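You operate a simulated robot arm through the tools that you are given. There is no shell and no other tool. Be economical: measure what you need, move in short steps, check, and stop when the job is done.

Carry out the task below with a simulated robot arm. There is one attempt and no reset: what you move stays moved.

Task
Measure beaker P2 with the probe: over 5.0 it goes on the OVER pad, otherwise on the UNDER pad.
Fine: Use the SAMPLE ring. Press HOLD once when WAIT has gone. Leave the probe down in the rinse beaker. Set down upright: what you pick out.

The check looks at the end state, three seconds after you hand in, the way a careful person would. Anything else that was tipped, shoved, dropped, spilled or broken makes it a failure.

Robot
A 7-joint arm with a three-finger gripper, fixed in place. Base frame: the origin is at the foot of the arm, x ahead of it, y to its left, z up; the work surface is at about z = 85.5. Lengths are in cm, angles in degrees, forces in N, time in s.
Its first joint turns from -166.0 to 166.0 degrees. Payload 2.69 kg.
Tool frame: the origin (TCP) lies between the finger pads and is the grasp point; the fingertips stand 3 cm ahead of it; z points along the fingers, y is the line along which they close. The gripper opens to 12.8 cm. The gripper's body begins 11.7 cm behind the TCP.
Orientation is that of the tool frame in the base frame, as [roll, pitch, yaw] about the fixed x, y, z axes, in that order (R = Rz(yaw) Ry(pitch) Rx(roll)). With the fingers straight down and closing along the base's y, the tool's x points along the base's -x, its y along +y and its z along -z.

Tools
- The arm moves only by the tool step_arm. Its arguments are lists of equal length, an entry for each row: "translation": the shift along the base's x, y, z in units of 25 mm (1.0 is 25 mm), a list of three; "rotation": the turn, a rotation vector about the base's x, y, z in units of 8 degrees (1.0 is 8 degrees), a list of three; "claw": the finger opening in cm, from 0 to 12.8. In form: {"translation": [[dx, dy, dz], ...], "rotation": [[ax, ay, az], ...], "claw": [claw, ...]}. A call has 1 to 8 rows; each row shifts and turns the commanded pose from where the row before left it. A call with a number of a shift or a turn outside -1 to 1 is refused whole. A row lasts 0.2 s, in which the tool goes at most 5 cm and 8.6 degrees; a call with a longer step from one row to the next is refused whole, and so is a gripper value outside its range. Where a pose cannot be reached the arm comes as near as it can. A force on the tool above 50 N (or 10 N above the force at the start of the call, whichever is more), or a blocked arm, ends the call early, and 0.2 s more pass. The fingers move at their own pace and stop on an object; they squeeze with about 37 N. The grip force told is the motor's: it shows also when the fingers shut on nothing. Time passes only in rows, and 0.2 s behind the last, so rows that do not move let the fingers close. It gives the time, the measured TCP pose, the force on the tool (base axes), the opening and the grip force at its end, in the units of the frame above (readings bear some noise), with the torque about the TCP (base axes, N m) and any sound that the robot's microphone picked up.
- Cameras (640 x 400 px; columns grow to the right, rows downward): "scene" is fixed at [5.19, -49.95, 165.43]; the picture's right is [0.73, -0.68, 0.00], its down [-0.34, -0.37, -0.86] and it looks along [0.59, 0.63, -0.50] (base axes); focal length 332 px, centre (320, 200). "wrist" rides on the gripper at [5.8, 5.4, -13.1] in the tool frame; the picture's right is [-0.68, 0.74, 0.00], its down [-0.62, -0.57, -0.55] and it looks along [-0.40, -0.37, 0.84] (tool axes); focal length 234 px, centre (320, 200). There is no depth. A picture from a camera that has moved, and an enlarged one, comes with that camera's place and axes in the base frame and with its lens.
- grab_frame(camera): a new picture of that camera. No time passes.
- slide_trunk(by): slides the trunk up (or, below 0, down) by that many cm; the arm rides with it, the base frame stays. It gives what a move gives, with no picture.
- zoom(camera, box): a new picture of the part [left, top, right, bottom] of that camera's present view, enlarged. No time passes.
- finish_job(): hands the job in; it is judged then, once.

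Go step by step. Nothing tells you positions but the pictures and the camera data: compare them with the known pose of the tool, close in by small moves and look again before you grip or let go. The budget is 120 turns and 84 pictures, counting those below and the enlarged ones. Unless the task says otherwise, let go and move clear before handing in, and close with one line.

The tools are called after "Request:" by a JSON object that holds its "method" and its "body". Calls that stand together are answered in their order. step_arm: Moves the arm, as the interface text tells. Its arguments: {"type":"object","properties":{"translation":{"type":"array","items":{"type":"array","items":{"type":"number"}}},"rotation":{"type":"array","items":{"type":"array","items":{"type":"number"}}},"claw":{"type":"array","items":{"type":"number"}}},"required":["translation","rotation","claw"]} The other tools are called the same way: slide_trunk (by) slides the trunk up or down; grab_frame (camera) takes a picture; zoom (camera, box) takes an enlarged picture of a part of a camera's view; finish_job () hands the job in.

At the start:

```text
time_s: 0.0
ee_pos: [76.64, -0.24, 132.72]
orientation: [-180.0, 0.0, 180.0]
ft_force: [-0.4, 1.2, 0.3]
torque: [0.04, 0.0, 0.0]
width: 12.82
gripper_force: 0.0
trunk travel left (down, up): [-15.0, 20.0]
```

scene: 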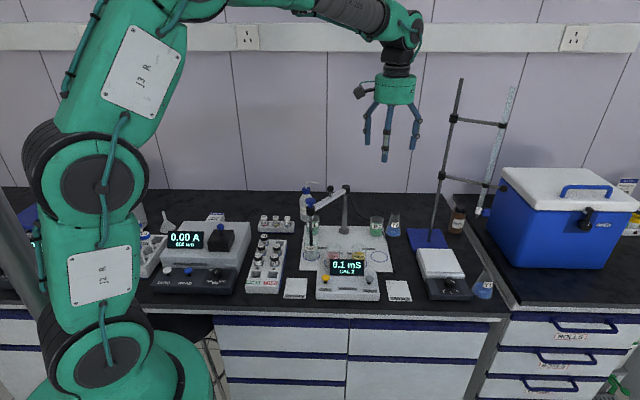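
wrist: 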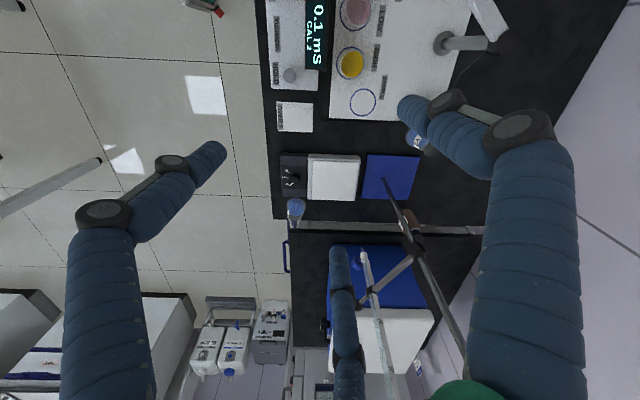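

I see a meter with a board of beakers, a probe on a swing arm and two pads in front. I'll zoom in to identify the parts.

Request:
{"method": "zoom", "body": {"camera": "scene", "box": [270, 170, 430, 310]}}

Request:
{"method": "zoom", "body": {"camera": "scene", "box": [285, 180, 365, 240]}}

Request:
{"method": "zoom", "body": {"camera": "scene", "box": [280, 245, 420, 310]}}

Request:
{"method": "zoom", "body": {"camera": "scene", "box": [140, 190, 300, 310]}}

```text
2.86 times, centred on (350, 240) of scene
camera zoom: at [5.19, -49.95, 165.43], right [0.73, -0.68, 0.0], down [-0.34, -0.37, -0.86], along [0.59, 0.63, -0.5], focal length 950 px, centre (234, 86)
```

zoom: 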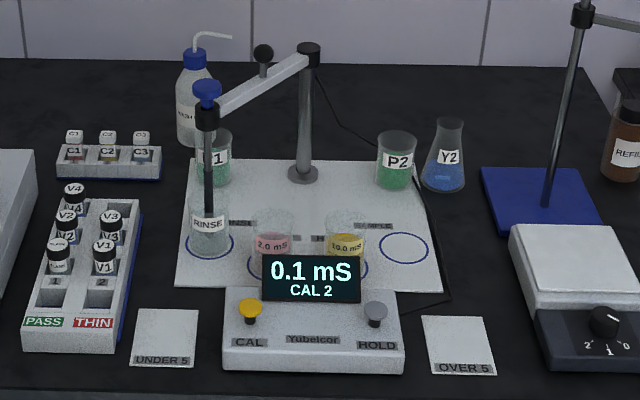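

```text
6.67 times, centred on (325, 210) of scene
camera zoom: at [5.19, -49.95, 165.43], right [0.73, -0.68, 0.0], down [-0.34, -0.37, -0.86], along [0.59, 0.63, -0.5], focal length 2216 px, centre (287, 133)
```

zoom: 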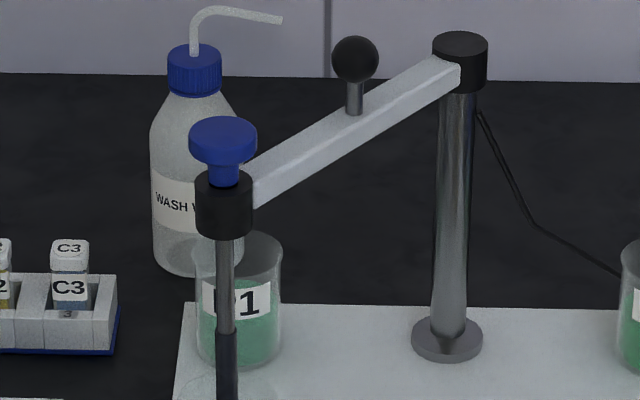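

```text
4.57 times, centred on (350, 278) of scene
camera zoom: at [5.19, -49.95, 165.43], right [0.73, -0.68, 0.0], down [-0.34, -0.37, -0.86], along [0.59, 0.63, -0.5], focal length 1519 px, centre (183, -154)
```

zoom: 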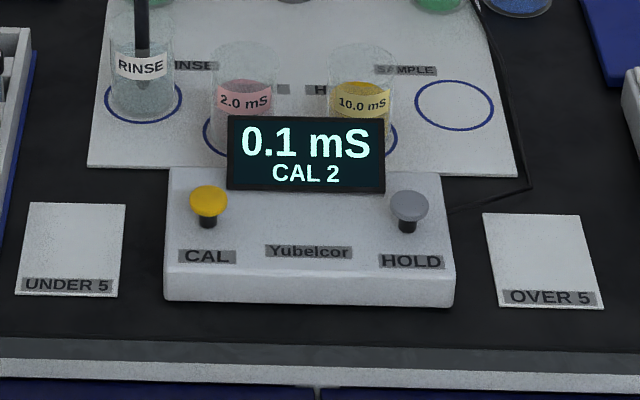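

```text
3.33 times, centred on (220, 250) of scene
camera zoom: at [5.19, -49.95, 165.43], right [0.73, -0.68, 0.0], down [-0.34, -0.37, -0.86], along [0.59, 0.63, -0.5], focal length 1108 px, centre (653, 33)
```

zoom: 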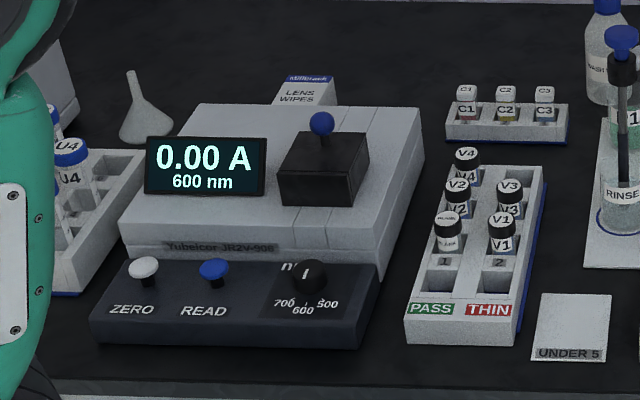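

P2 is at about (97, 14), SAMPLE ring at about (87, 5), RINSE at about (69, 22.5), the stand at about (89, 25), and HOLD at about (70, -4). I'll turn the fingers to close along the bench's front–back line, because a flask stands close beside P2, and hover nearer to look.

Request:
{"method": "step_arm", "body": {"translation": [[0.77, 0.6, -0.385], [0.77, 0.6, -0.385], [0.77, 0.6, -0.385], [0.77, 0.6, -0.385], [0.77, 0.6, -0.385], [0.77, 0.6, -0.385], [0.77, 0.6, -0.385], [0.77, 0.6, -0.385]], "rotation": [[0, 0, -0.703], [0, 0, -0.703], [0, 0, -0.703], [0, 0, -0.703], [0, 0, -0.703], [0, 0, -0.703], [0, 0, -0.703], [0, 0, -0.703]], "claw": [12, 12, 12, 12, 12, 12, 12, 12]}}

Request:
{"method": "grab_frame", "body": {"camera": "wrist"}}

Request:
{"method": "grab_frame", "body": {"camera": "scene"}}

```text
time_s: 1.8
ee_pos: [92.16, 11.73, 124.94]
orientation: [179.9, 0.0, 134.9]
ft_force: [-0.3, -0.4, -0.1]
torque: [-0.01, -0.01, -0.01]
width: 12.02
gripper_force: 0.2
trunk travel left (down, up): [-15.0, 20.0]
```

```text
77 pictures are left
camera wrist: at [91.77, 19.67, 138.1], right [1.0, 0.04, 0.0], down [0.03, -0.84, 0.55], along [0.02, -0.55, -0.84], focal length 234 px, centre (320, 200)
```

wrist: 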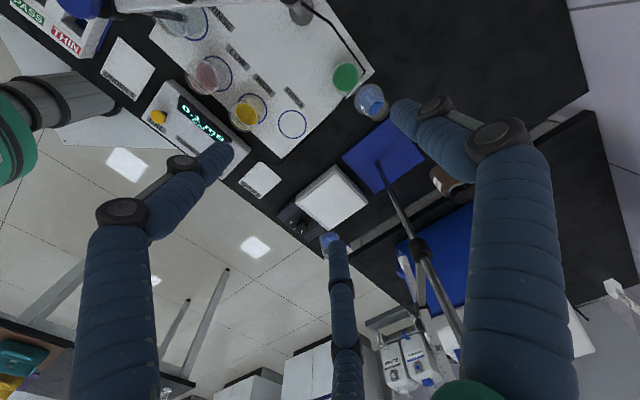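

```text
76 pictures are left
```

scene: 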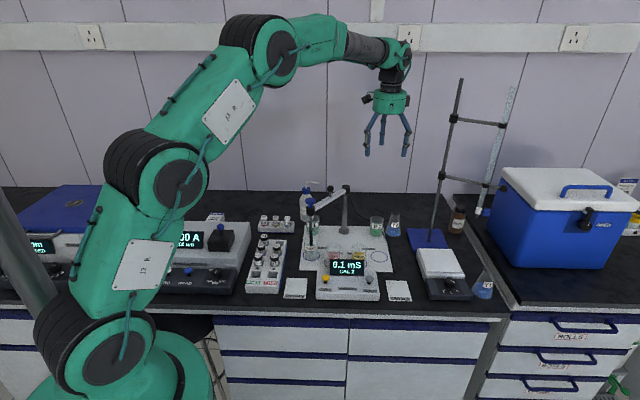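

The wrist picture shows three prongs, though the text says two. I'll close partway to see how they really move.

Request:
{"method": "step_arm", "body": {"translation": [[0, 0, 0], [0, 0, 0]], "rotation": [[0, 0, 0], [0, 0, 0]], "claw": [6, 6]}}

Request:
{"method": "grab_frame", "body": {"camera": "wrist"}}

Request:
{"method": "zoom", "body": {"camera": "scene", "box": [340, 60, 440, 170]}}

```text
time_s: 2.4
ee_pos: [92.05, 11.65, 125.06]
orientation: [180.0, 0.0, 135.0]
ft_force: [-0.3, 0.8, 1.0]
torque: [0.03, 0.01, -0.04]
width: 5.98
gripper_force: 0.1
trunk travel left (down, up): [-15.0, 20.0]
```

```text
75 pictures are left
camera wrist: at [91.76, 19.63, 138.06], right [1.0, 0.04, 0.0], down [0.04, -0.84, 0.55], along [0.02, -0.55, -0.84], focal length 234 px, centre (320, 200)
```

wrist: 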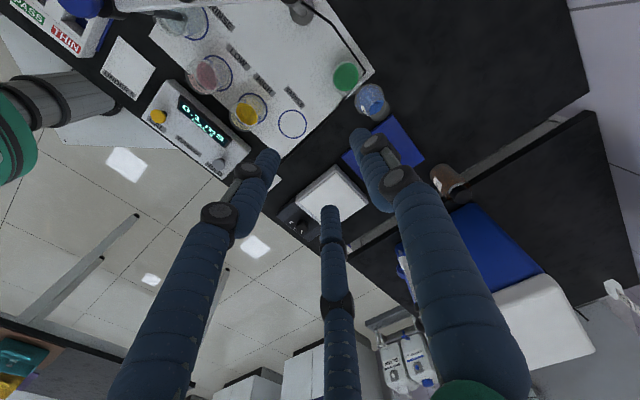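

```text
3.64 times, centred on (390, 115) of scene
camera zoom: at [5.19, -49.95, 165.43], right [0.73, -0.68, 0.0], down [-0.34, -0.37, -0.86], along [0.59, 0.63, -0.5], focal length 1208 px, centre (66, 509)
```

zoom: 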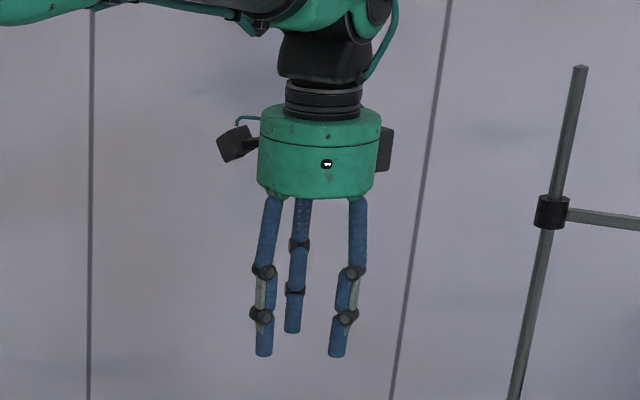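

The hand is really a centric three-finger one (one finger on tool +y, two on the other side). I'll turn it so the gap faces the Y2 flask, come down above P2, and look again.

Request:
{"method": "step_arm", "body": {"translation": [[0.22, 0.168, -0.8], [0.22, 0.168, -0.8], [0.22, 0.168, -0.8], [0.22, 0.168, -0.8], [0.22, 0.168, -0.8], [0.22, 0.168, -0.8], [0.22, 0.168, -0.8], [0.22, 0.168, -0.8]], "rotation": [[0, 0, -0.39], [0, 0, -0.39], [0, 0, -0.39], [0, 0, -0.39], [0, 0, -0.39], [0, 0, -0.39], [0, 0, -0.39], [0, 0, -0.39]], "claw": [9, 9, 9, 9, 9, 9, 9, 9]}}

Request:
{"method": "grab_frame", "body": {"camera": "wrist"}}

Request:
{"method": "zoom", "body": {"camera": "scene", "box": [340, 140, 440, 250]}}

```text
time_s: 4.2
ee_pos: [96.54, 15.07, 108.91]
orientation: [179.9, 0.0, 109.9]
ft_force: [0.9, 0.1, -0.6]
torque: [0.01, 0.01, 0.01]
width: 8.98
gripper_force: 0.0
trunk travel left (down, up): [-15.0, 20.0]
```

```text
73 pictures are left
camera wrist: at [99.67, 22.39, 122.06], right [0.92, -0.38, 0.0], down [-0.32, -0.77, 0.55], along [-0.21, -0.51, -0.84], focal length 234 px, centre (320, 200)
```

wrist: 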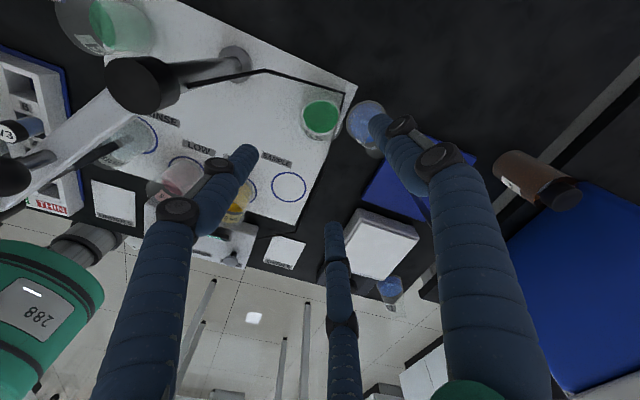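

```text
3.64 times, centred on (390, 195) of scene
camera zoom: at [5.19, -49.95, 165.43], right [0.73, -0.68, 0.0], down [-0.34, -0.37, -0.86], along [0.59, 0.63, -0.5], focal length 1208 px, centre (66, 218)
```

zoom: 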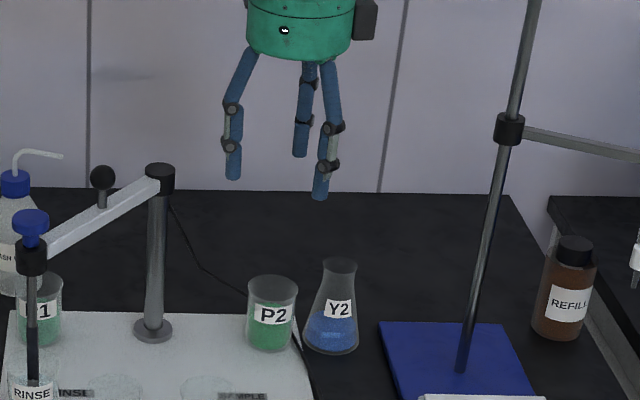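

P2 comes out at (96.8, 14.8) with its rim near z 93, and Y2 lies clear of all three fingers. I'll come down most of the way and check.

Request:
{"method": "step_arm", "body": {"translation": [[0.05, -0.05, -0.9], [0.05, -0.05, -0.9], [0, 0, -0.9], [0, 0, -0.9], [0, 0, -0.9], [0, 0, -0.6]], "rotation": [[0, 0, 0], [0, 0, 0], [0, 0, 0], [0, 0, 0], [0, 0, 0], [0, 0, 0]], "claw": [9, 9, 9, 9, 9, 9]}}

Request:
{"method": "grab_frame", "body": {"camera": "wrist"}}

Request:
{"method": "zoom", "body": {"camera": "scene", "box": [340, 170, 440, 250]}}

```text
time_s: 5.6
ee_pos: [96.65, 14.79, 96.23]
orientation: [-180.0, 0.0, 110.1]
ft_force: [0.4, -0.2, -0.3]
torque: [-0.01, 0.02, -0.02]
width: 8.97
gripper_force: 0.1
trunk travel left (down, up): [-15.0, 20.0]
```

```text
71 pictures are left
camera wrist: at [99.79, 22.15, 109.39], right [0.92, -0.38, 0.0], down [-0.32, -0.77, 0.55], along [-0.21, -0.51, -0.84], focal length 234 px, centre (320, 200)
```

wrist: 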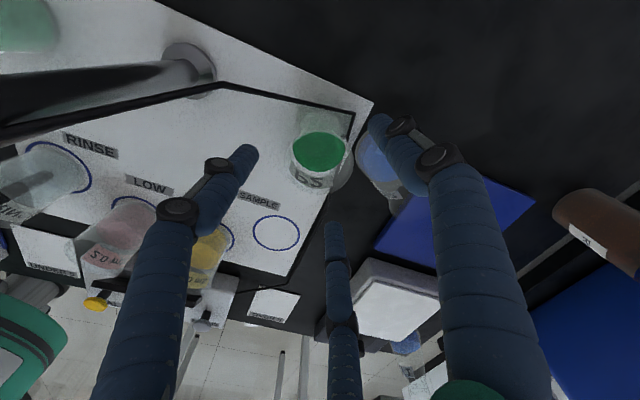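

```text
5.00 times, centred on (390, 210) of scene
camera zoom: at [5.19, -49.95, 165.43], right [0.73, -0.68, 0.0], down [-0.34, -0.37, -0.86], along [0.59, 0.63, -0.5], focal length 1662 px, centre (-30, 150)
```

zoom: 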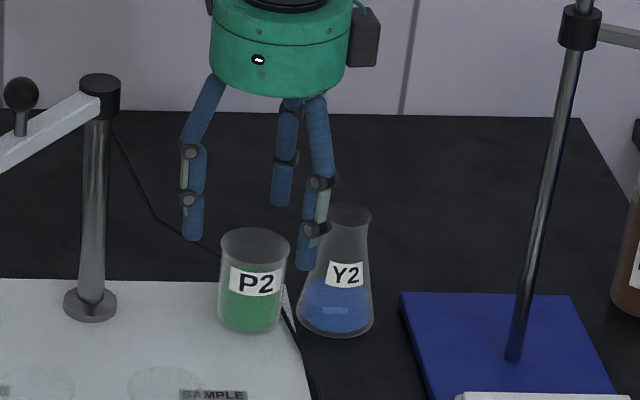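

The fingers straddle P2 well and Y2 is clear. I'll go down to grasp height and close gently.

Request:
{"method": "step_arm", "body": {"translation": [[0.04, 0.04, -0.75], [0.04, 0.02, -0.75], [0, 0, -0.75], [0, 0, 0]], "rotation": [[0, 0, 0], [0, 0, 0], [0, 0, 0], [0, 0, 0]], "claw": [9, 9, 9, 9]}}

Request:
{"method": "zoom", "body": {"camera": "scene", "box": [340, 170, 440, 250]}}

Request:
{"method": "grab_frame", "body": {"camera": "wrist"}}

```text
time_s: 6.6
ee_pos: [97.02, 14.91, 90.73]
orientation: [180.0, -0.1, 110.0]
ft_force: [0.3, 1.0, -0.6]
torque: [0.01, -0.02, 0.0]
width: 9.02
gripper_force: 0.1
trunk travel left (down, up): [-15.0, 20.0]
```

```text
5.00 times, centred on (390, 210) of scene
camera zoom: at [5.19, -49.95, 165.43], right [0.73, -0.68, 0.0], down [-0.34, -0.37, -0.86], along [0.59, 0.63, -0.5], focal length 1662 px, centre (-30, 150)
```

zoom: 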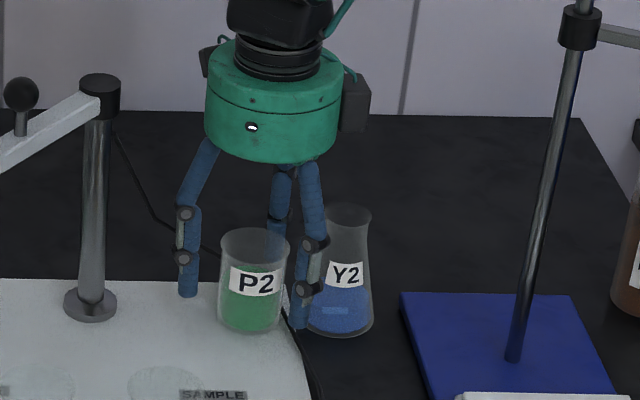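

```text
68 pictures are left
camera wrist: at [99.97, 22.28, 103.76], right [0.92, -0.38, 0.0], down [-0.32, -0.77, 0.55], along [-0.21, -0.51, -0.84], focal length 234 px, centre (320, 200)
```

wrist: 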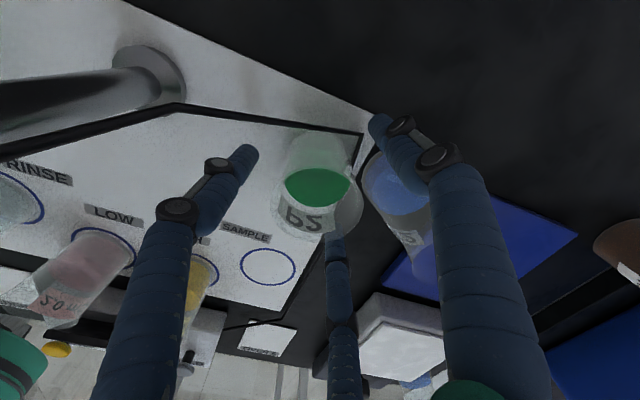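

The beaker sits between the three fingers. Closing.

Request:
{"method": "step_arm", "body": {"translation": [[0, 0, 0], [0, 0, 0], [0, 0, 0], [0, 0, 0], [0, 0, 0]], "rotation": [[0, 0, 0], [0, 0, 0], [0, 0, 0], [0, 0, 0], [0, 0, 0]], "claw": [8, 7, 6, 5, 4.5]}}

Request:
{"method": "zoom", "body": {"camera": "scene", "box": [340, 170, 440, 250]}}

```text
time_s: 7.8
ee_pos: [96.94, 14.91, 90.67]
orientation: [179.9, 0.0, 110.2]
ft_force: [-0.2, -0.7, 0.1]
torque: [0.02, -0.01, 0.02]
width: 4.92
gripper_force: 36.4
trunk travel left (down, up): [-15.0, 20.0]
```

```text
5.00 times, centred on (390, 210) of scene
camera zoom: at [5.19, -49.95, 165.43], right [0.73, -0.68, 0.0], down [-0.34, -0.37, -0.86], along [0.59, 0.63, -0.5], focal length 1662 px, centre (-30, 150)
```

zoom: 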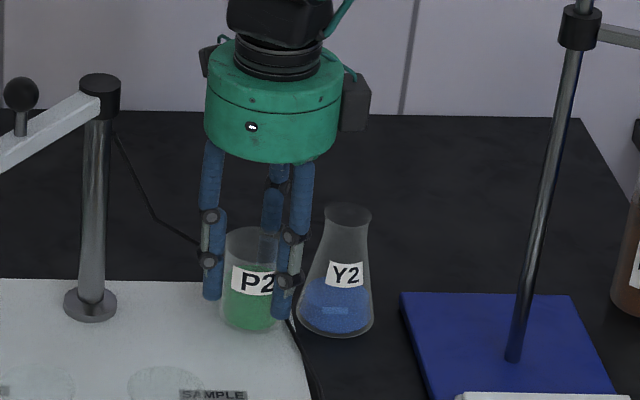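

Gripped at 4.9 cm. I'll lift straight up and check.

Request:
{"method": "step_arm", "body": {"translation": [[0, 0, 0.3], [0, 0, 0.4], [0, 0, 0.5], [0, 0, 0.4], [0, 0, 0]], "rotation": [[0, 0, 0], [0, 0, 0], [0, 0, 0], [0, 0, 0], [0, 0, 0]], "claw": [4.5, 4.5, 4.5, 4.5, 4.5]}}

Request:
{"method": "zoom", "body": {"camera": "scene", "box": [330, 170, 430, 270]}}

```text
time_s: 9.0
ee_pos: [97.04, 14.82, 94.63]
orientation: [-179.9, 0.0, 110.0]
ft_force: [0.1, -0.8, -1.2]
torque: [-0.03, -0.01, -0.01]
width: 4.92
gripper_force: 36.6
trunk travel left (down, up): [-15.0, 20.0]
```

```text
4.00 times, centred on (380, 220) of scene
camera zoom: at [5.19, -49.95, 165.43], right [0.73, -0.68, 0.0], down [-0.34, -0.37, -0.86], along [0.59, 0.63, -0.5], focal length 1329 px, centre (80, 120)
```

zoom: 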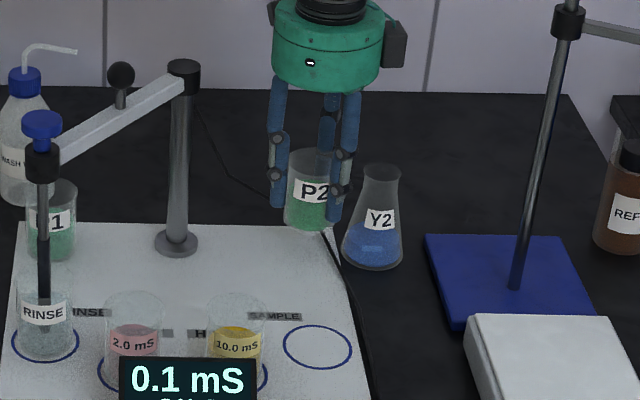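

P2 is held upright. I'll carry it over the SAMPLE ring, turning so no finger ends up beside the 10.0 standard.

Request:
{"method": "step_arm", "body": {"translation": [[-0.3, -0.28, 0.2], [-0.6, -0.57, 0.2], [-0.6, -0.57, 0], [-0.6, -0.57, 0], [-0.6, -0.57, 0], [-0.6, -0.57, 0], [-0.6, -0.57, 0], [-0.34, -0.3, 0]], "rotation": [[0, 0, -0.55], [0, 0, -0.55], [0, 0, -0.55], [0, 0, -0.55], [0, 0, -0.55], [0, 0, -0.55], [0, 0, -0.55], [0, 0, -0.55]], "claw": [4.5, 4.5, 4.5, 4.5, 4.5, 4.5, 4.5, 4.5]}}

Request:
{"method": "zoom", "body": {"camera": "scene", "box": [310, 190, 430, 290]}}

Request:
{"method": "grab_frame", "body": {"camera": "wrist"}}

```text
time_s: 10.8
ee_pos: [86.22, 4.91, 95.67]
orientation: [179.9, 0.0, 74.9]
ft_force: [-0.2, -0.1, -0.9]
torque: [0.0, -0.01, 0.03]
width: 4.93
gripper_force: 37.4
trunk travel left (down, up): [-15.0, 20.0]
```

```text
4.00 times, centred on (370, 240) of scene
camera zoom: at [5.19, -49.95, 165.43], right [0.73, -0.68, 0.0], down [-0.34, -0.37, -0.86], along [0.59, 0.63, -0.5], focal length 1329 px, centre (120, 40)
```

zoom: 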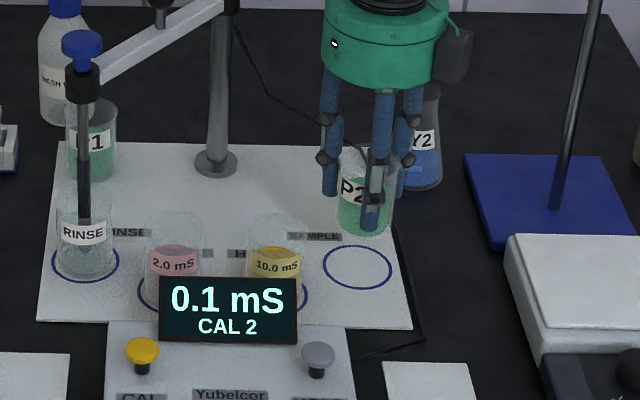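

```text
64 pictures are left
camera wrist: at [92.95, 9.15, 108.78], right [0.53, -0.85, 0.0], down [-0.71, -0.45, 0.55], along [-0.46, -0.29, -0.84], focal length 234 px, centre (320, 200)
```

wrist: 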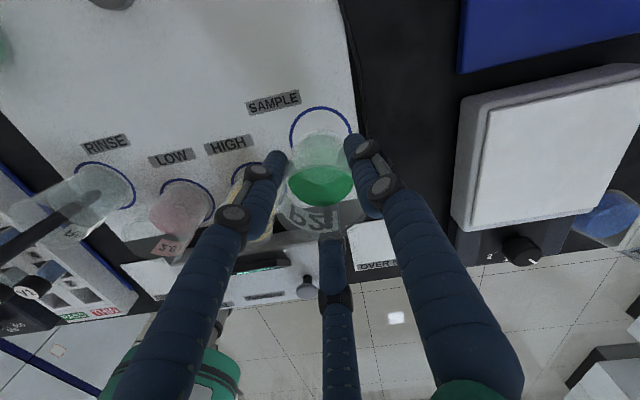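

P2's base will land right on the ring centre. Lowering gently.

Request:
{"method": "step_arm", "body": {"translation": [[0, 0, -0.5], [0, 0, -0.5], [0, 0, -0.5], [0, 0, -0.3], [0, 0, -0.1], [0, 0, 0]], "rotation": [[0, 0, 0], [0, 0, 0], [0, 0, 0], [0, 0, 0], [0, 0, 0], [0, 0, 0]], "claw": [4.5, 4.5, 4.5, 4.5, 4.5, 4.5]}}

Request:
{"method": "zoom", "body": {"camera": "scene", "box": [340, 200, 420, 260]}}

```text
time_s: 12.2
ee_pos: [86.3, 5.01, 90.91]
orientation: [-180.0, 0.0, 74.9]
ft_force: [0.0, 0.5, -0.8]
torque: [-0.02, -0.01, 0.01]
width: 4.94
gripper_force: 37.5
trunk travel left (down, up): [-15.0, 20.0]
```

```text
6.67 times, centred on (380, 230) of scene
camera zoom: at [5.19, -49.95, 165.43], right [0.73, -0.68, 0.0], down [-0.34, -0.37, -0.86], along [0.59, 0.63, -0.5], focal length 2216 px, centre (-80, 0)
```

zoom: 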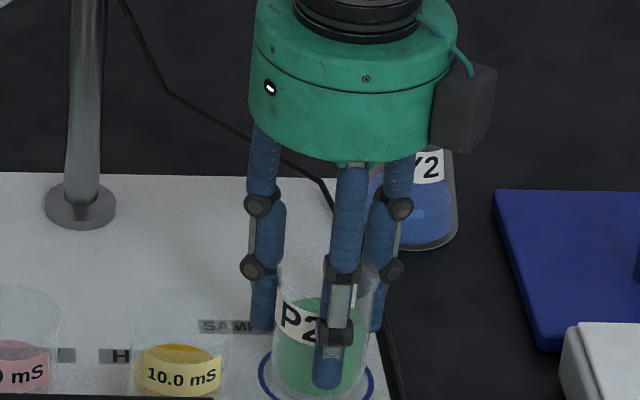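

It hovers just above the ring and is well centred. I'll lower by small steps until contact.

Request:
{"method": "step_arm", "body": {"translation": [[0, 0, -0.05], [0, 0, -0.05], [0, 0, 0]], "rotation": [[0, 0, 0], [0, 0, 0], [0, 0, 0]], "claw": [4.5, 4.5, 4.5]}}

Request:
{"method": "zoom", "body": {"camera": "scene", "box": [350, 220, 410, 270]}}

```text
time_s: 13.0
ee_pos: [86.26, 4.93, 90.57]
orientation: [180.0, 0.0, 75.0]
ft_force: [-0.1, 0.4, 1.6]
torque: [0.04, 0.0, -0.02]
width: 4.95
gripper_force: 36.9
trunk travel left (down, up): [-15.0, 20.0]
```

```text
8.00 times, centred on (380, 245) of scene
camera zoom: at [5.19, -49.95, 165.43], right [0.73, -0.68, 0.0], down [-0.34, -0.37, -0.86], along [0.59, 0.63, -0.5], focal length 2659 px, centre (-160, -160)
```

zoom: 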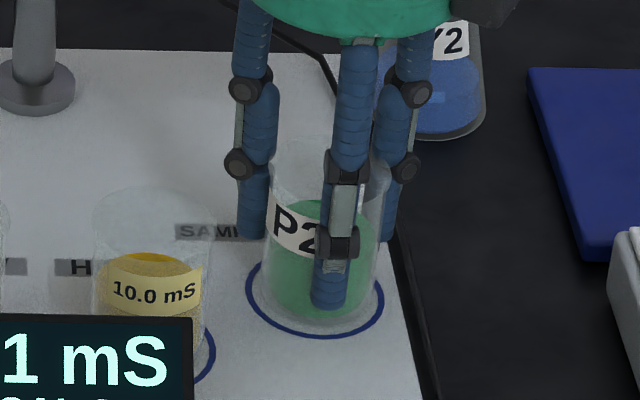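

P2 rests on the ring. I'll open slowly and rise straight up.

Request:
{"method": "step_arm", "body": {"translation": [[0, 0, 0], [0, 0, 0], [0, 0, 0], [0, 0, 0.5], [0, 0, 0.9], [0, 0, 0.9], [0, 0, 0.9], [0, 0, 0.9]], "rotation": [[0, 0, 0], [0, 0, 0], [0, 0, 0], [0, 0, 0], [0, 0, 0], [0, 0, 0], [0, 0, 0], [0, 0, 0]], "claw": [5.5, 7, 8, 8, 8, 8, 8, 8]}}

Request:
{"method": "zoom", "body": {"camera": "scene", "box": [280, 170, 440, 270]}}

```text
time_s: 14.8
ee_pos: [86.24, 5.04, 101.11]
orientation: [-180.0, 0.0, 75.0]
ft_force: [0.1, 0.0, 0.0]
torque: [0.0, -0.01, -0.01]
width: 8.0
gripper_force: 0.1
trunk travel left (down, up): [-15.0, 20.0]
```

```text
4.00 times, centred on (360, 220) of scene
camera zoom: at [5.19, -49.95, 165.43], right [0.73, -0.68, 0.0], down [-0.34, -0.37, -0.86], along [0.59, 0.63, -0.5], focal length 1329 px, centre (160, 120)
```

zoom: 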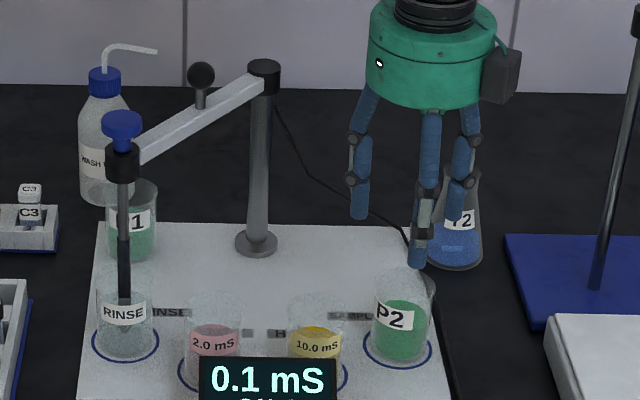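

P2 is released upright on the SAMPLE ring. Next I go above the blue probe knob at about (68.5, 22.2, z 109.6), turning so the swing bar sits between fingers.

Request:
{"method": "step_arm", "body": {"translation": [[-0.885, 0.86, 0.95], [-0.885, 0.86, 0.95], [-0.885, 0.86, 0.95], [-0.885, 0.86, 0.95], [-0.885, 0.86, 0.95], [-0.885, 0.86, 0.95], [-0.885, 0.86, 0.95], [-0.885, 0.86, 0.95]], "rotation": [[0, 0, -0.59], [0, 0, -0.59], [0, 0, -0.59], [0, 0, -0.59], [0, 0, -0.59], [0, 0, -0.59], [0, 0, -0.59], [0, 0, -0.59]], "claw": [8, 8, 8, 8, 8, 8, 8, 8]}}

Request:
{"method": "grab_frame", "body": {"camera": "wrist"}}

Request:
{"method": "zoom", "body": {"camera": "scene", "box": [270, 120, 390, 220]}}

```text
time_s: 16.6
ee_pos: [68.64, 22.14, 120.12]
orientation: [-179.9, 0.1, 37.0]
ft_force: [-0.6, -0.6, 0.0]
torque: [-0.01, -0.04, -0.01]
width: 8.01
gripper_force: 0.1
trunk travel left (down, up): [-15.0, 20.0]
```

```text
60 pictures are left
camera wrist: at [76.59, 21.45, 133.22], right [-0.1, -1.0, 0.0], down [-0.83, 0.08, 0.55], along [-0.55, 0.05, -0.84], focal length 234 px, centre (320, 200)
```

wrist: 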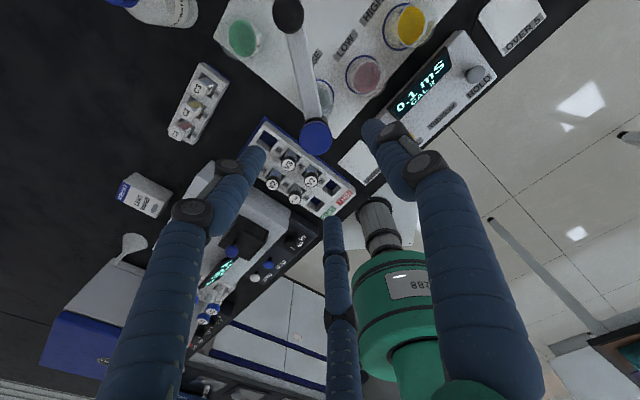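

```text
4.00 times, centred on (330, 170) of scene
camera zoom: at [5.19, -49.95, 165.43], right [0.73, -0.68, 0.0], down [-0.34, -0.37, -0.86], along [0.59, 0.63, -0.5], focal length 1329 px, centre (280, 320)
```

zoom: 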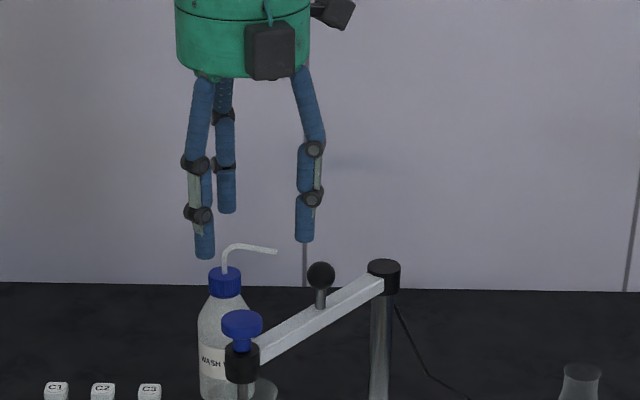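

The knob is at about (68.9, 22.4). I'll descend around it with a small correction and look.

Request:
{"method": "step_arm", "body": {"translation": [[0.04, 0.05, -0.8], [0.04, 0.05, -0.8], [0, 0, -0.8], [0, 0, -0.8], [0, 0, -0.5]], "rotation": [[0, 0, 0], [0, 0, 0], [0, 0, 0], [0, 0, 0], [0, 0, 0]], "claw": [7, 7, 7, 7, 7]}}

Request:
{"method": "grab_frame", "body": {"camera": "wrist"}}

Request:
{"method": "zoom", "body": {"camera": "scene", "box": [270, 150, 370, 230]}}

```text
time_s: 17.8
ee_pos: [68.72, 22.43, 110.73]
orientation: [-179.9, 0.1, 37.1]
ft_force: [-0.4, 0.6, 0.3]
torque: [-0.02, 0.02, 0.03]
width: 7.02
gripper_force: 0.0
trunk travel left (down, up): [-15.0, 20.0]
```

```text
58 pictures are left
camera wrist: at [76.7, 21.62, 123.8], right [-0.09, -1.0, 0.0], down [-0.83, 0.08, 0.55], along [-0.55, 0.05, -0.84], focal length 234 px, centre (320, 200)
```

wrist: 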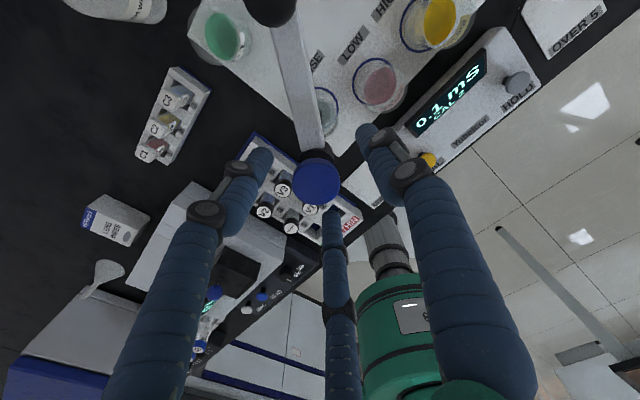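

```text
5.00 times, centred on (320, 190) of scene
camera zoom: at [5.19, -49.95, 165.43], right [0.73, -0.68, 0.0], down [-0.34, -0.37, -0.86], along [0.59, 0.63, -0.5], focal length 1662 px, centre (320, 250)
```

zoom: 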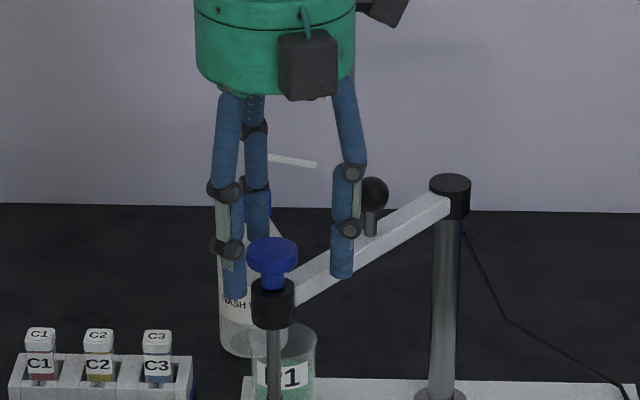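

The knob is centred between the fingers. A small correction, then close on it.

Request:
{"method": "step_arm", "body": {"translation": [[0.08, 0.06, -0.2], [0, 0, 0], [0, 0, 0], [0, 0, 0], [0, 0, 0], [0, 0, 0]], "rotation": [[0, 0, 0], [0, 0, 0], [0, 0, 0], [0, 0, 0], [0, 0, 0], [0, 0, 0]], "claw": [7, 6, 5, 4, 3, 2.5]}}

Request:
{"method": "zoom", "body": {"camera": "scene", "box": [280, 170, 360, 230]}}

```text
time_s: 19.2
ee_pos: [68.7, 22.4, 110.17]
orientation: [179.9, 0.1, 37.2]
ft_force: [-19.5, -2.2, 1.1]
torque: [-0.06, 0.33, -0.01]
width: 3.83
gripper_force: 9.4
trunk travel left (down, up): [-15.0, 20.0]
```

```text
6.67 times, centred on (320, 200) of scene
camera zoom: at [5.19, -49.95, 165.43], right [0.73, -0.68, 0.0], down [-0.34, -0.37, -0.86], along [0.59, 0.63, -0.5], focal length 2216 px, centre (320, 200)
```

zoom: 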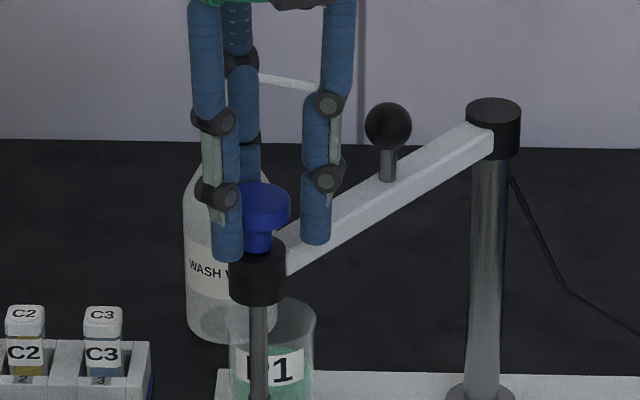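

The fingers met the knob off-centre in x (19 N), so I'll open, shift about 0.4 cm toward −x, and close again.

Request:
{"method": "step_arm", "body": {"translation": [[0, 0, 0], [-0.16, 0.04, 0], [0, 0, 0], [0, 0, 0], [0, 0, 0], [0, 0, 0]], "rotation": [[0, 0, 0], [0, 0, 0], [0, 0, 0], [0, 0, 0], [0, 0, 0], [0, 0, 0]], "claw": [6, 6, 5, 4, 3.4, 2.8]}}

Request:
{"method": "zoom", "body": {"camera": "scene", "box": [280, 170, 360, 230]}}

Request:
{"method": "grab_frame", "body": {"camera": "wrist"}}

```text
time_s: 20.6
ee_pos: [68.63, 22.7, 110.21]
orientation: [179.9, 0.0, 37.1]
ft_force: [-1.5, 0.1, 1.1]
torque: [-0.02, -0.01, -0.02]
width: 3.49
gripper_force: 5.2
trunk travel left (down, up): [-15.0, 20.0]
```

```text
6.67 times, centred on (320, 200) of scene
camera zoom: at [5.19, -49.95, 165.43], right [0.73, -0.68, 0.0], down [-0.34, -0.37, -0.86], along [0.59, 0.63, -0.5], focal length 2216 px, centre (320, 200)
```

zoom: 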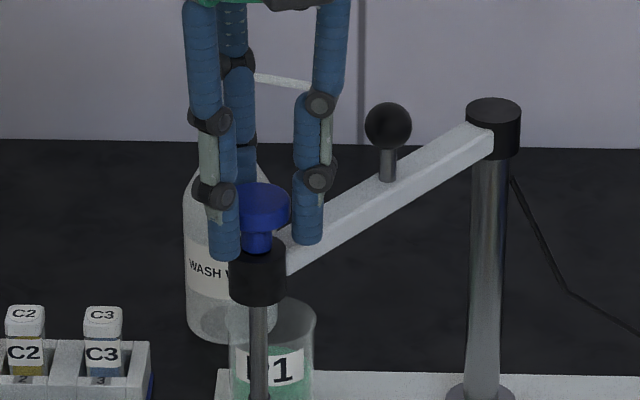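

```text
54 pictures are left
camera wrist: at [76.47, 21.87, 123.32], right [-0.09, -1.0, 0.0], down [-0.83, 0.08, 0.55], along [-0.55, 0.05, -0.84], focal length 234 px, centre (320, 200)
```

wrist: 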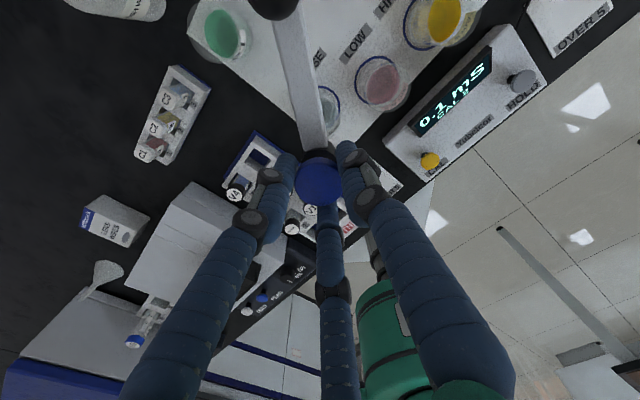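

Now centred with little side force. I'll tighten and lift slowly.

Request:
{"method": "step_arm", "body": {"translation": [[0, 0, 0], [0, 0, 0], [0, 0, 0.2], [0, 0, 0.4], [0, 0, 0.4]], "rotation": [[0, 0, 0], [0, 0, 0], [0, 0, 0], [0, 0, 0], [0, 0, 0]], "claw": [2, 1.5, 1.5, 1.5, 1.5]}}

Request:
{"method": "zoom", "body": {"camera": "scene", "box": [280, 170, 380, 290]}}

```text
time_s: 21.8
ee_pos: [68.54, 22.69, 112.75]
orientation: [-180.0, 0.1, 37.2]
ft_force: [-9.2, -1.0, 0.4]
torque: [0.14, -0.08, -0.03]
width: 3.32
gripper_force: 45.0
trunk travel left (down, up): [-15.0, 20.0]
```

```text
3.33 times, centred on (330, 230) of scene
camera zoom: at [5.19, -49.95, 165.43], right [0.73, -0.68, 0.0], down [-0.34, -0.37, -0.86], along [0.59, 0.63, -0.5], focal length 1108 px, centre (287, 100)
```

zoom: 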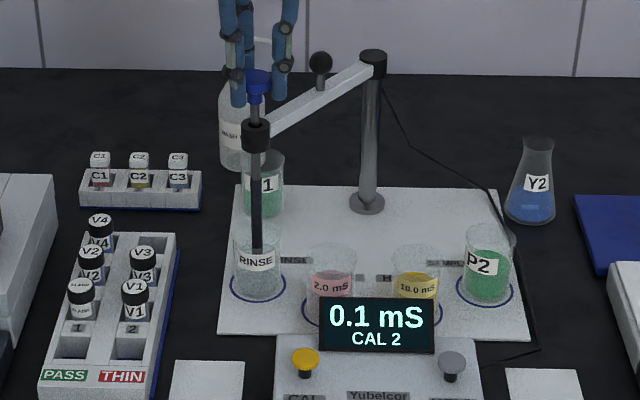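

The probe rises with the grip. I'll keep lifting until its tip clears the beaker rims.

Request:
{"method": "step_arm", "body": {"translation": [[-0.04, 0, 0.4], [-0.04, 0, 0.5], [0, 0, 0.5], [0, 0, 0.5], [0, 0, 0.4]], "rotation": [[0, 0, 0], [0, 0, 0], [0, 0, 0], [0, 0, 0], [0, 0, 0]], "claw": [1.5, 1.5, 1.5, 1.5, 1.5]}}

Request:
{"method": "zoom", "body": {"camera": "scene", "box": [280, 150, 380, 290]}}

```text
time_s: 23.0
ee_pos: [68.31, 22.66, 117.93]
orientation: [-179.9, 0.2, 37.0]
ft_force: [24.9, 2.1, -30.6]
torque: [0.17, -0.93, -0.04]
width: 3.32
gripper_force: 44.8
trunk travel left (down, up): [-15.0, 20.0]
```

```text
2.86 times, centred on (330, 220) of scene
camera zoom: at [5.19, -49.95, 165.43], right [0.73, -0.68, 0.0], down [-0.34, -0.37, -0.86], along [0.59, 0.63, -0.5], focal length 950 px, centre (291, 143)
```

zoom: 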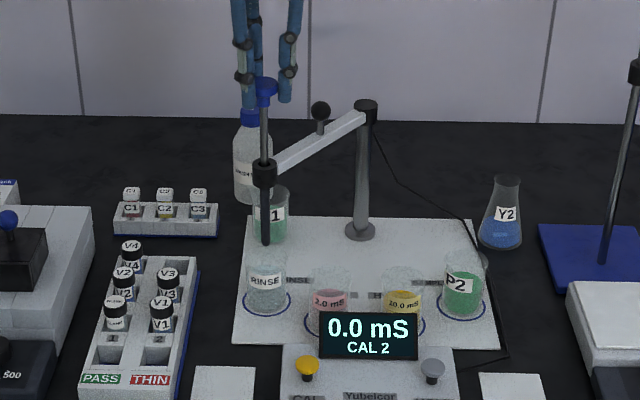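

The probe is at its top stop (−31 N) with its tip about 1.5 cm above the rims and the display reads 0.0. I'll relieve the force slightly and start swinging along the arc about the stand.

Request:
{"method": "step_arm", "body": {"translation": [[0.06, 0, -0.12], [0, 0, -0.04], [0.056, -0.416, 0], [0.08, -0.412, 0]], "rotation": [[0, 0, 0], [0, 0, 0], [0, 0, 0.375], [0, 0, 0.375]], "claw": [1.5, 1.5, 1.5, 1.5]}}

Request:
{"method": "zoom", "body": {"camera": "scene", "box": [280, 150, 380, 290]}}

```text
time_s: 24.0
ee_pos: [68.86, 20.42, 117.91]
orientation: [-180.0, 0.0, 43.2]
ft_force: [1.0, 1.6, -8.2]
torque: [0.39, 0.12, 0.03]
width: 3.3
gripper_force: 45.0
trunk travel left (down, up): [-15.0, 20.0]
```

```text
2.86 times, centred on (330, 220) of scene
camera zoom: at [5.19, -49.95, 165.43], right [0.73, -0.68, 0.0], down [-0.34, -0.37, -0.86], along [0.59, 0.63, -0.5], focal length 950 px, centre (291, 143)
```

zoom: 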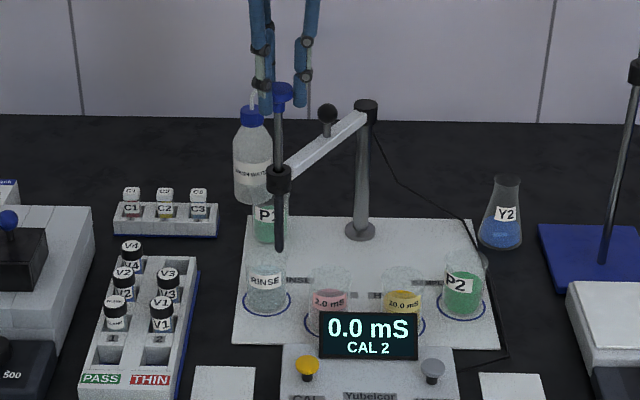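

It swings with little force. Continuing along the arc.

Request:
{"method": "step_arm", "body": {"translation": [[0.14, -0.544, 0], [0.176, -0.536, 0], [0.212, -0.516, 0], [0.248, -0.504, 0], [0.284, -0.484, 0], [0.316, -0.464, 0]], "rotation": [[0, 0, 0.5], [0, 0, 0.5], [0, 0, 0.5], [0, 0, 0.5], [0, 0, 0.5], [0, 0, 0.5]], "claw": [1.5, 1.5, 1.5, 1.5, 1.5, 1.5]}}

```text
time_s: 25.4
ee_pos: [72.33, 12.77, 118.08]
orientation: [-179.9, 0.0, 67.3]
ft_force: [-3.5, -2.3, -17.2]
torque: [0.25, 0.23, -0.09]
width: 3.33
gripper_force: 45.0
trunk travel left (down, up): [-15.0, 20.0]
```

Request:
{"method": "step_arm", "body": {"translation": [[0.348, -0.444, -0.02], [0.376, -0.412, -0.02], [0.404, -0.388, -0.02], [0.432, -0.36, 0], [0.456, -0.328, 0], [0.476, -0.296, 0]], "rotation": [[0, 0, 0.5], [0, 0, 0.5], [0, 0, 0.5], [0, 0, 0.5], [0, 0, 0.5], [0, 0, 0.5]], "claw": [1.5, 1.5, 1.5, 1.5, 1.5, 1.5]}}

Request:
{"method": "zoom", "body": {"camera": "scene", "box": [290, 130, 420, 290]}}

```text
time_s: 26.8
ee_pos: [78.52, 7.36, 117.8]
orientation: [-179.8, 0.0, 91.1]
ft_force: [1.4, -0.8, -0.7]
torque: [0.14, -0.17, -0.41]
width: 3.31
gripper_force: 45.2
trunk travel left (down, up): [-15.0, 20.0]
```

```text
2.50 times, centred on (355, 210) of scene
camera zoom: at [5.19, -49.95, 165.43], right [0.73, -0.68, 0.0], down [-0.34, -0.37, -0.86], along [0.59, 0.63, -0.5], focal length 831 px, centre (232, 175)
```

zoom: 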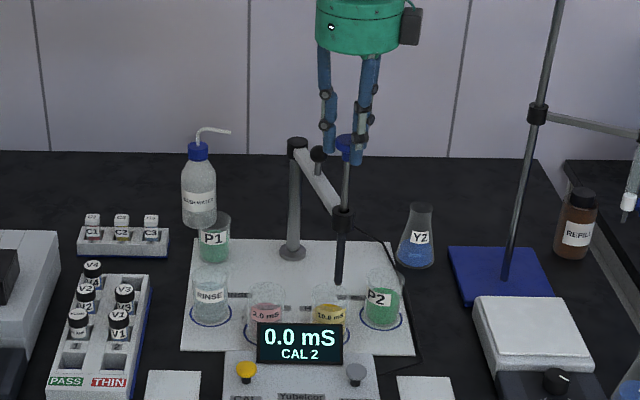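

Request:
{"method": "step_arm", "body": {"translation": [[0.476, -0.26, 0], [0.492, -0.22, 0], [0.504, -0.188, 0], [0.516, -0.156, 0], [0.528, -0.12, 0], [0.532, -0.084, 0]], "rotation": [[0, 0, 0.48], [0, 0, 0.48], [0, 0, 0.48], [0, 0, 0.48], [0, 0, 0.48], [0, 0, 0.48]], "claw": [1.5, 1.5, 1.5, 1.5, 1.5, 1.5]}}

Request:
{"method": "zoom", "body": {"camera": "scene", "box": [330, 180, 420, 280]}}

Request:
{"method": "grab_frame", "body": {"camera": "wrist"}}

```text
time_s: 28.2
ee_pos: [86.17, 4.84, 117.98]
orientation: [-180.0, -0.1, 114.2]
ft_force: [3.3, 8.1, -1.0]
torque: [0.07, 0.2, -0.41]
width: 3.29
gripper_force: 45.0
trunk travel left (down, up): [-15.0, 20.0]
```

```text
4.00 times, centred on (375, 230) of scene
camera zoom: at [5.19, -49.95, 165.43], right [0.73, -0.68, 0.0], down [-0.34, -0.37, -0.86], along [0.59, 0.63, -0.5], focal length 1329 px, centre (100, 80)
```

zoom: 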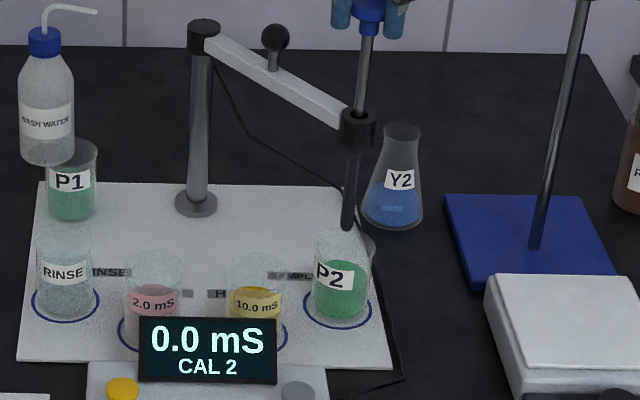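

```text
48 pictures are left
camera wrist: at [88.77, 12.45, 131.1], right [0.95, -0.32, 0.0], down [-0.26, -0.79, 0.55], along [-0.17, -0.52, -0.84], focal length 234 px, centre (320, 200)
```

wrist: 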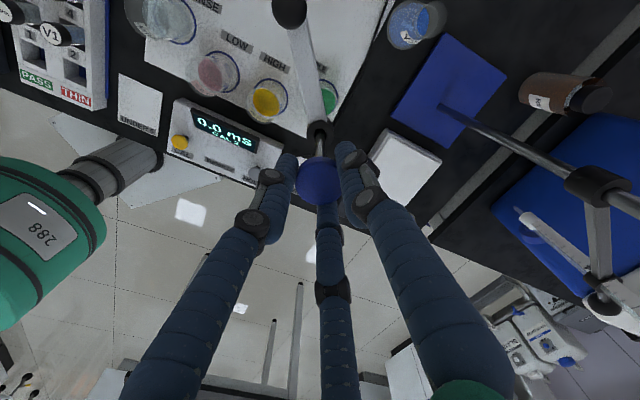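

The probe is centred above P2. Lowering it in.

Request:
{"method": "step_arm", "body": {"translation": [[0, 0, -0.4], [0, 0, -0.5], [0, 0, -0.5], [0, 0, -0.5], [0, 0, -0.5], [0, 0, -0.4]], "rotation": [[0, 0, 0], [0, 0, 0], [0, 0, 0], [0, 0, 0], [0, 0, 0], [0, 0, 0]], "claw": [1.5, 1.5, 1.5, 1.5, 1.5, 1.5]}}

Request:
{"method": "zoom", "body": {"camera": "scene", "box": [310, 180, 420, 300]}}

```text
time_s: 29.6
ee_pos: [86.21, 4.82, 110.93]
orientation: [-180.0, 0.0, 114.3]
ft_force: [2.1, 12.8, -1.4]
torque: [0.24, 0.11, 0.0]
width: 3.29
gripper_force: 45.4
trunk travel left (down, up): [-15.0, 20.0]
```

```text
3.33 times, centred on (365, 240) of scene
camera zoom: at [5.19, -49.95, 165.43], right [0.73, -0.68, 0.0], down [-0.34, -0.37, -0.86], along [0.59, 0.63, -0.5], focal length 1108 px, centre (170, 67)
```

zoom: 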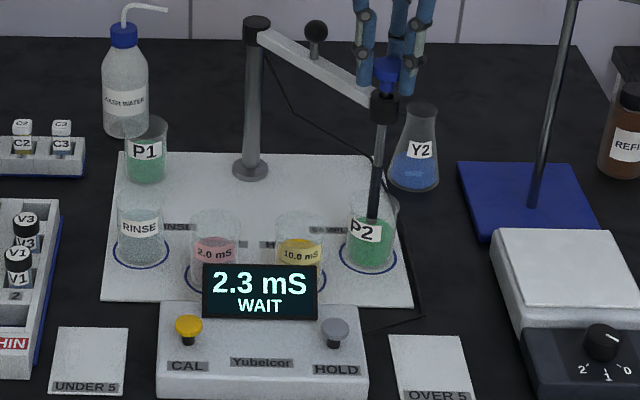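

The display shows 2.3 mS and WAIT, still settling. I'll lower the last bit, then release and wait.

Request:
{"method": "step_arm", "body": {"translation": [[0, 0, -0.15], [0, 0, -0.1], [0, 0, 0], [0, 0, 0], [0, 0, 0], [0, 0, 0], [0, 0, 0], [0, 0, 0]], "rotation": [[0, 0, 0], [0, 0, 0], [0, 0, 0], [0, 0, 0], [0, 0, 0], [0, 0, 0], [0, 0, 0], [0, 0, 0]], "claw": [1.5, 1.5, 1.5, 1.5, 2.5, 4, 5.5, 6.5]}}

Request:
{"method": "zoom", "body": {"camera": "scene", "box": [310, 180, 420, 300]}}

```text
time_s: 31.4
ee_pos: [86.2, 4.76, 110.28]
orientation: [180.0, 0.0, 114.2]
ft_force: [0.5, -0.1, 0.7]
torque: [-0.02, 0.03, 0.0]
width: 6.5
gripper_force: 0.1
trunk travel left (down, up): [-15.0, 20.0]
```

```text
3.33 times, centred on (365, 240) of scene
camera zoom: at [5.19, -49.95, 165.43], right [0.73, -0.68, 0.0], down [-0.34, -0.37, -0.86], along [0.59, 0.63, -0.5], focal length 1108 px, centre (170, 67)
```

zoom: 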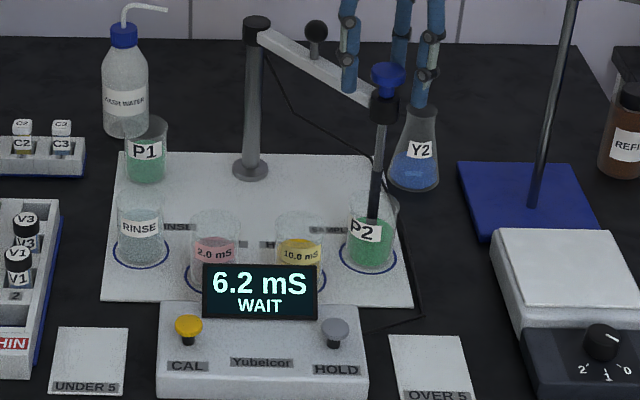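

Reading is 6.2 mS and still settling. I'll rise off the knob and head above the HOLD button with fingers closing.

Request:
{"method": "step_arm", "body": {"translation": [[0, 0, 0.8], [0, 0, 0.9], [0, 0, 0.9], [-0.2, -0.1, 0.6], [-0.9, -0.5, 0], [-0.95, -0.55, 0], [-0.95, -0.55, 0], [-0.95, -0.55, 0]], "rotation": [[0, 0, 0], [0, 0, 0], [0, 0, 0], [0, 0, 0], [0, 0, 0], [0, 0, 0], [0, 0, 0], [0, 0, 0]], "claw": [6.5, 6.5, 6.5, 6, 4, 2, 1, 0]}}

Request:
{"method": "step_arm", "body": {"translation": [[-0.85, -0.45, -0.9], [-0.8, -0.45, -0.9], [-0.5, -0.2, -0.9], [-0.3, -0.1, -0.9], [0, 0, -0.9]], "rotation": [[0, 0, 0], [0, 0, 0], [0, 0, 0], [0, 0, 0], [0, 0, 0]], "claw": [0, 0, 0, 0, 0]}}

Request:
{"method": "grab_frame", "body": {"camera": "wrist"}}

Request:
{"method": "zoom", "body": {"camera": "scene", "box": [310, 180, 420, 300]}}

```text
time_s: 33.2
ee_pos: [76.41, -0.82, 118.28]
orientation: [-180.0, 0.0, 114.1]
ft_force: [0.8, 1.6, -1.0]
torque: [-0.05, 0.04, 0.01]
width: 0.23
gripper_force: 31.2
trunk travel left (down, up): [-15.0, 20.0]
```

```text
time_s: 34.4
ee_pos: [70.26, -3.68, 106.92]
orientation: [179.9, 0.0, 114.1]
ft_force: [-0.3, 0.5, 0.5]
torque: [0.0, 0.02, -0.01]
width: 0.22
gripper_force: 31.0
trunk travel left (down, up): [-15.0, 20.0]
```

```text
45 pictures are left
camera wrist: at [72.68, 3.8, 120.18], right [0.95, -0.32, 0.0], down [-0.26, -0.79, 0.55], along [-0.17, -0.52, -0.84], focal length 234 px, centre (320, 200)
```

wrist: 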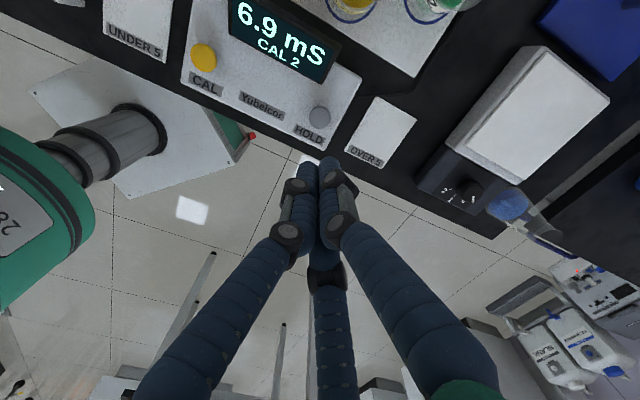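

```text
3.33 times, centred on (365, 240) of scene
camera zoom: at [5.19, -49.95, 165.43], right [0.73, -0.68, 0.0], down [-0.34, -0.37, -0.86], along [0.59, 0.63, -0.5], focal length 1108 px, centre (170, 67)
```

zoom: 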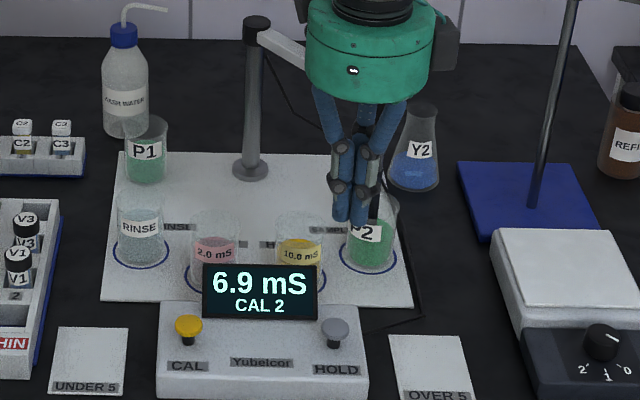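

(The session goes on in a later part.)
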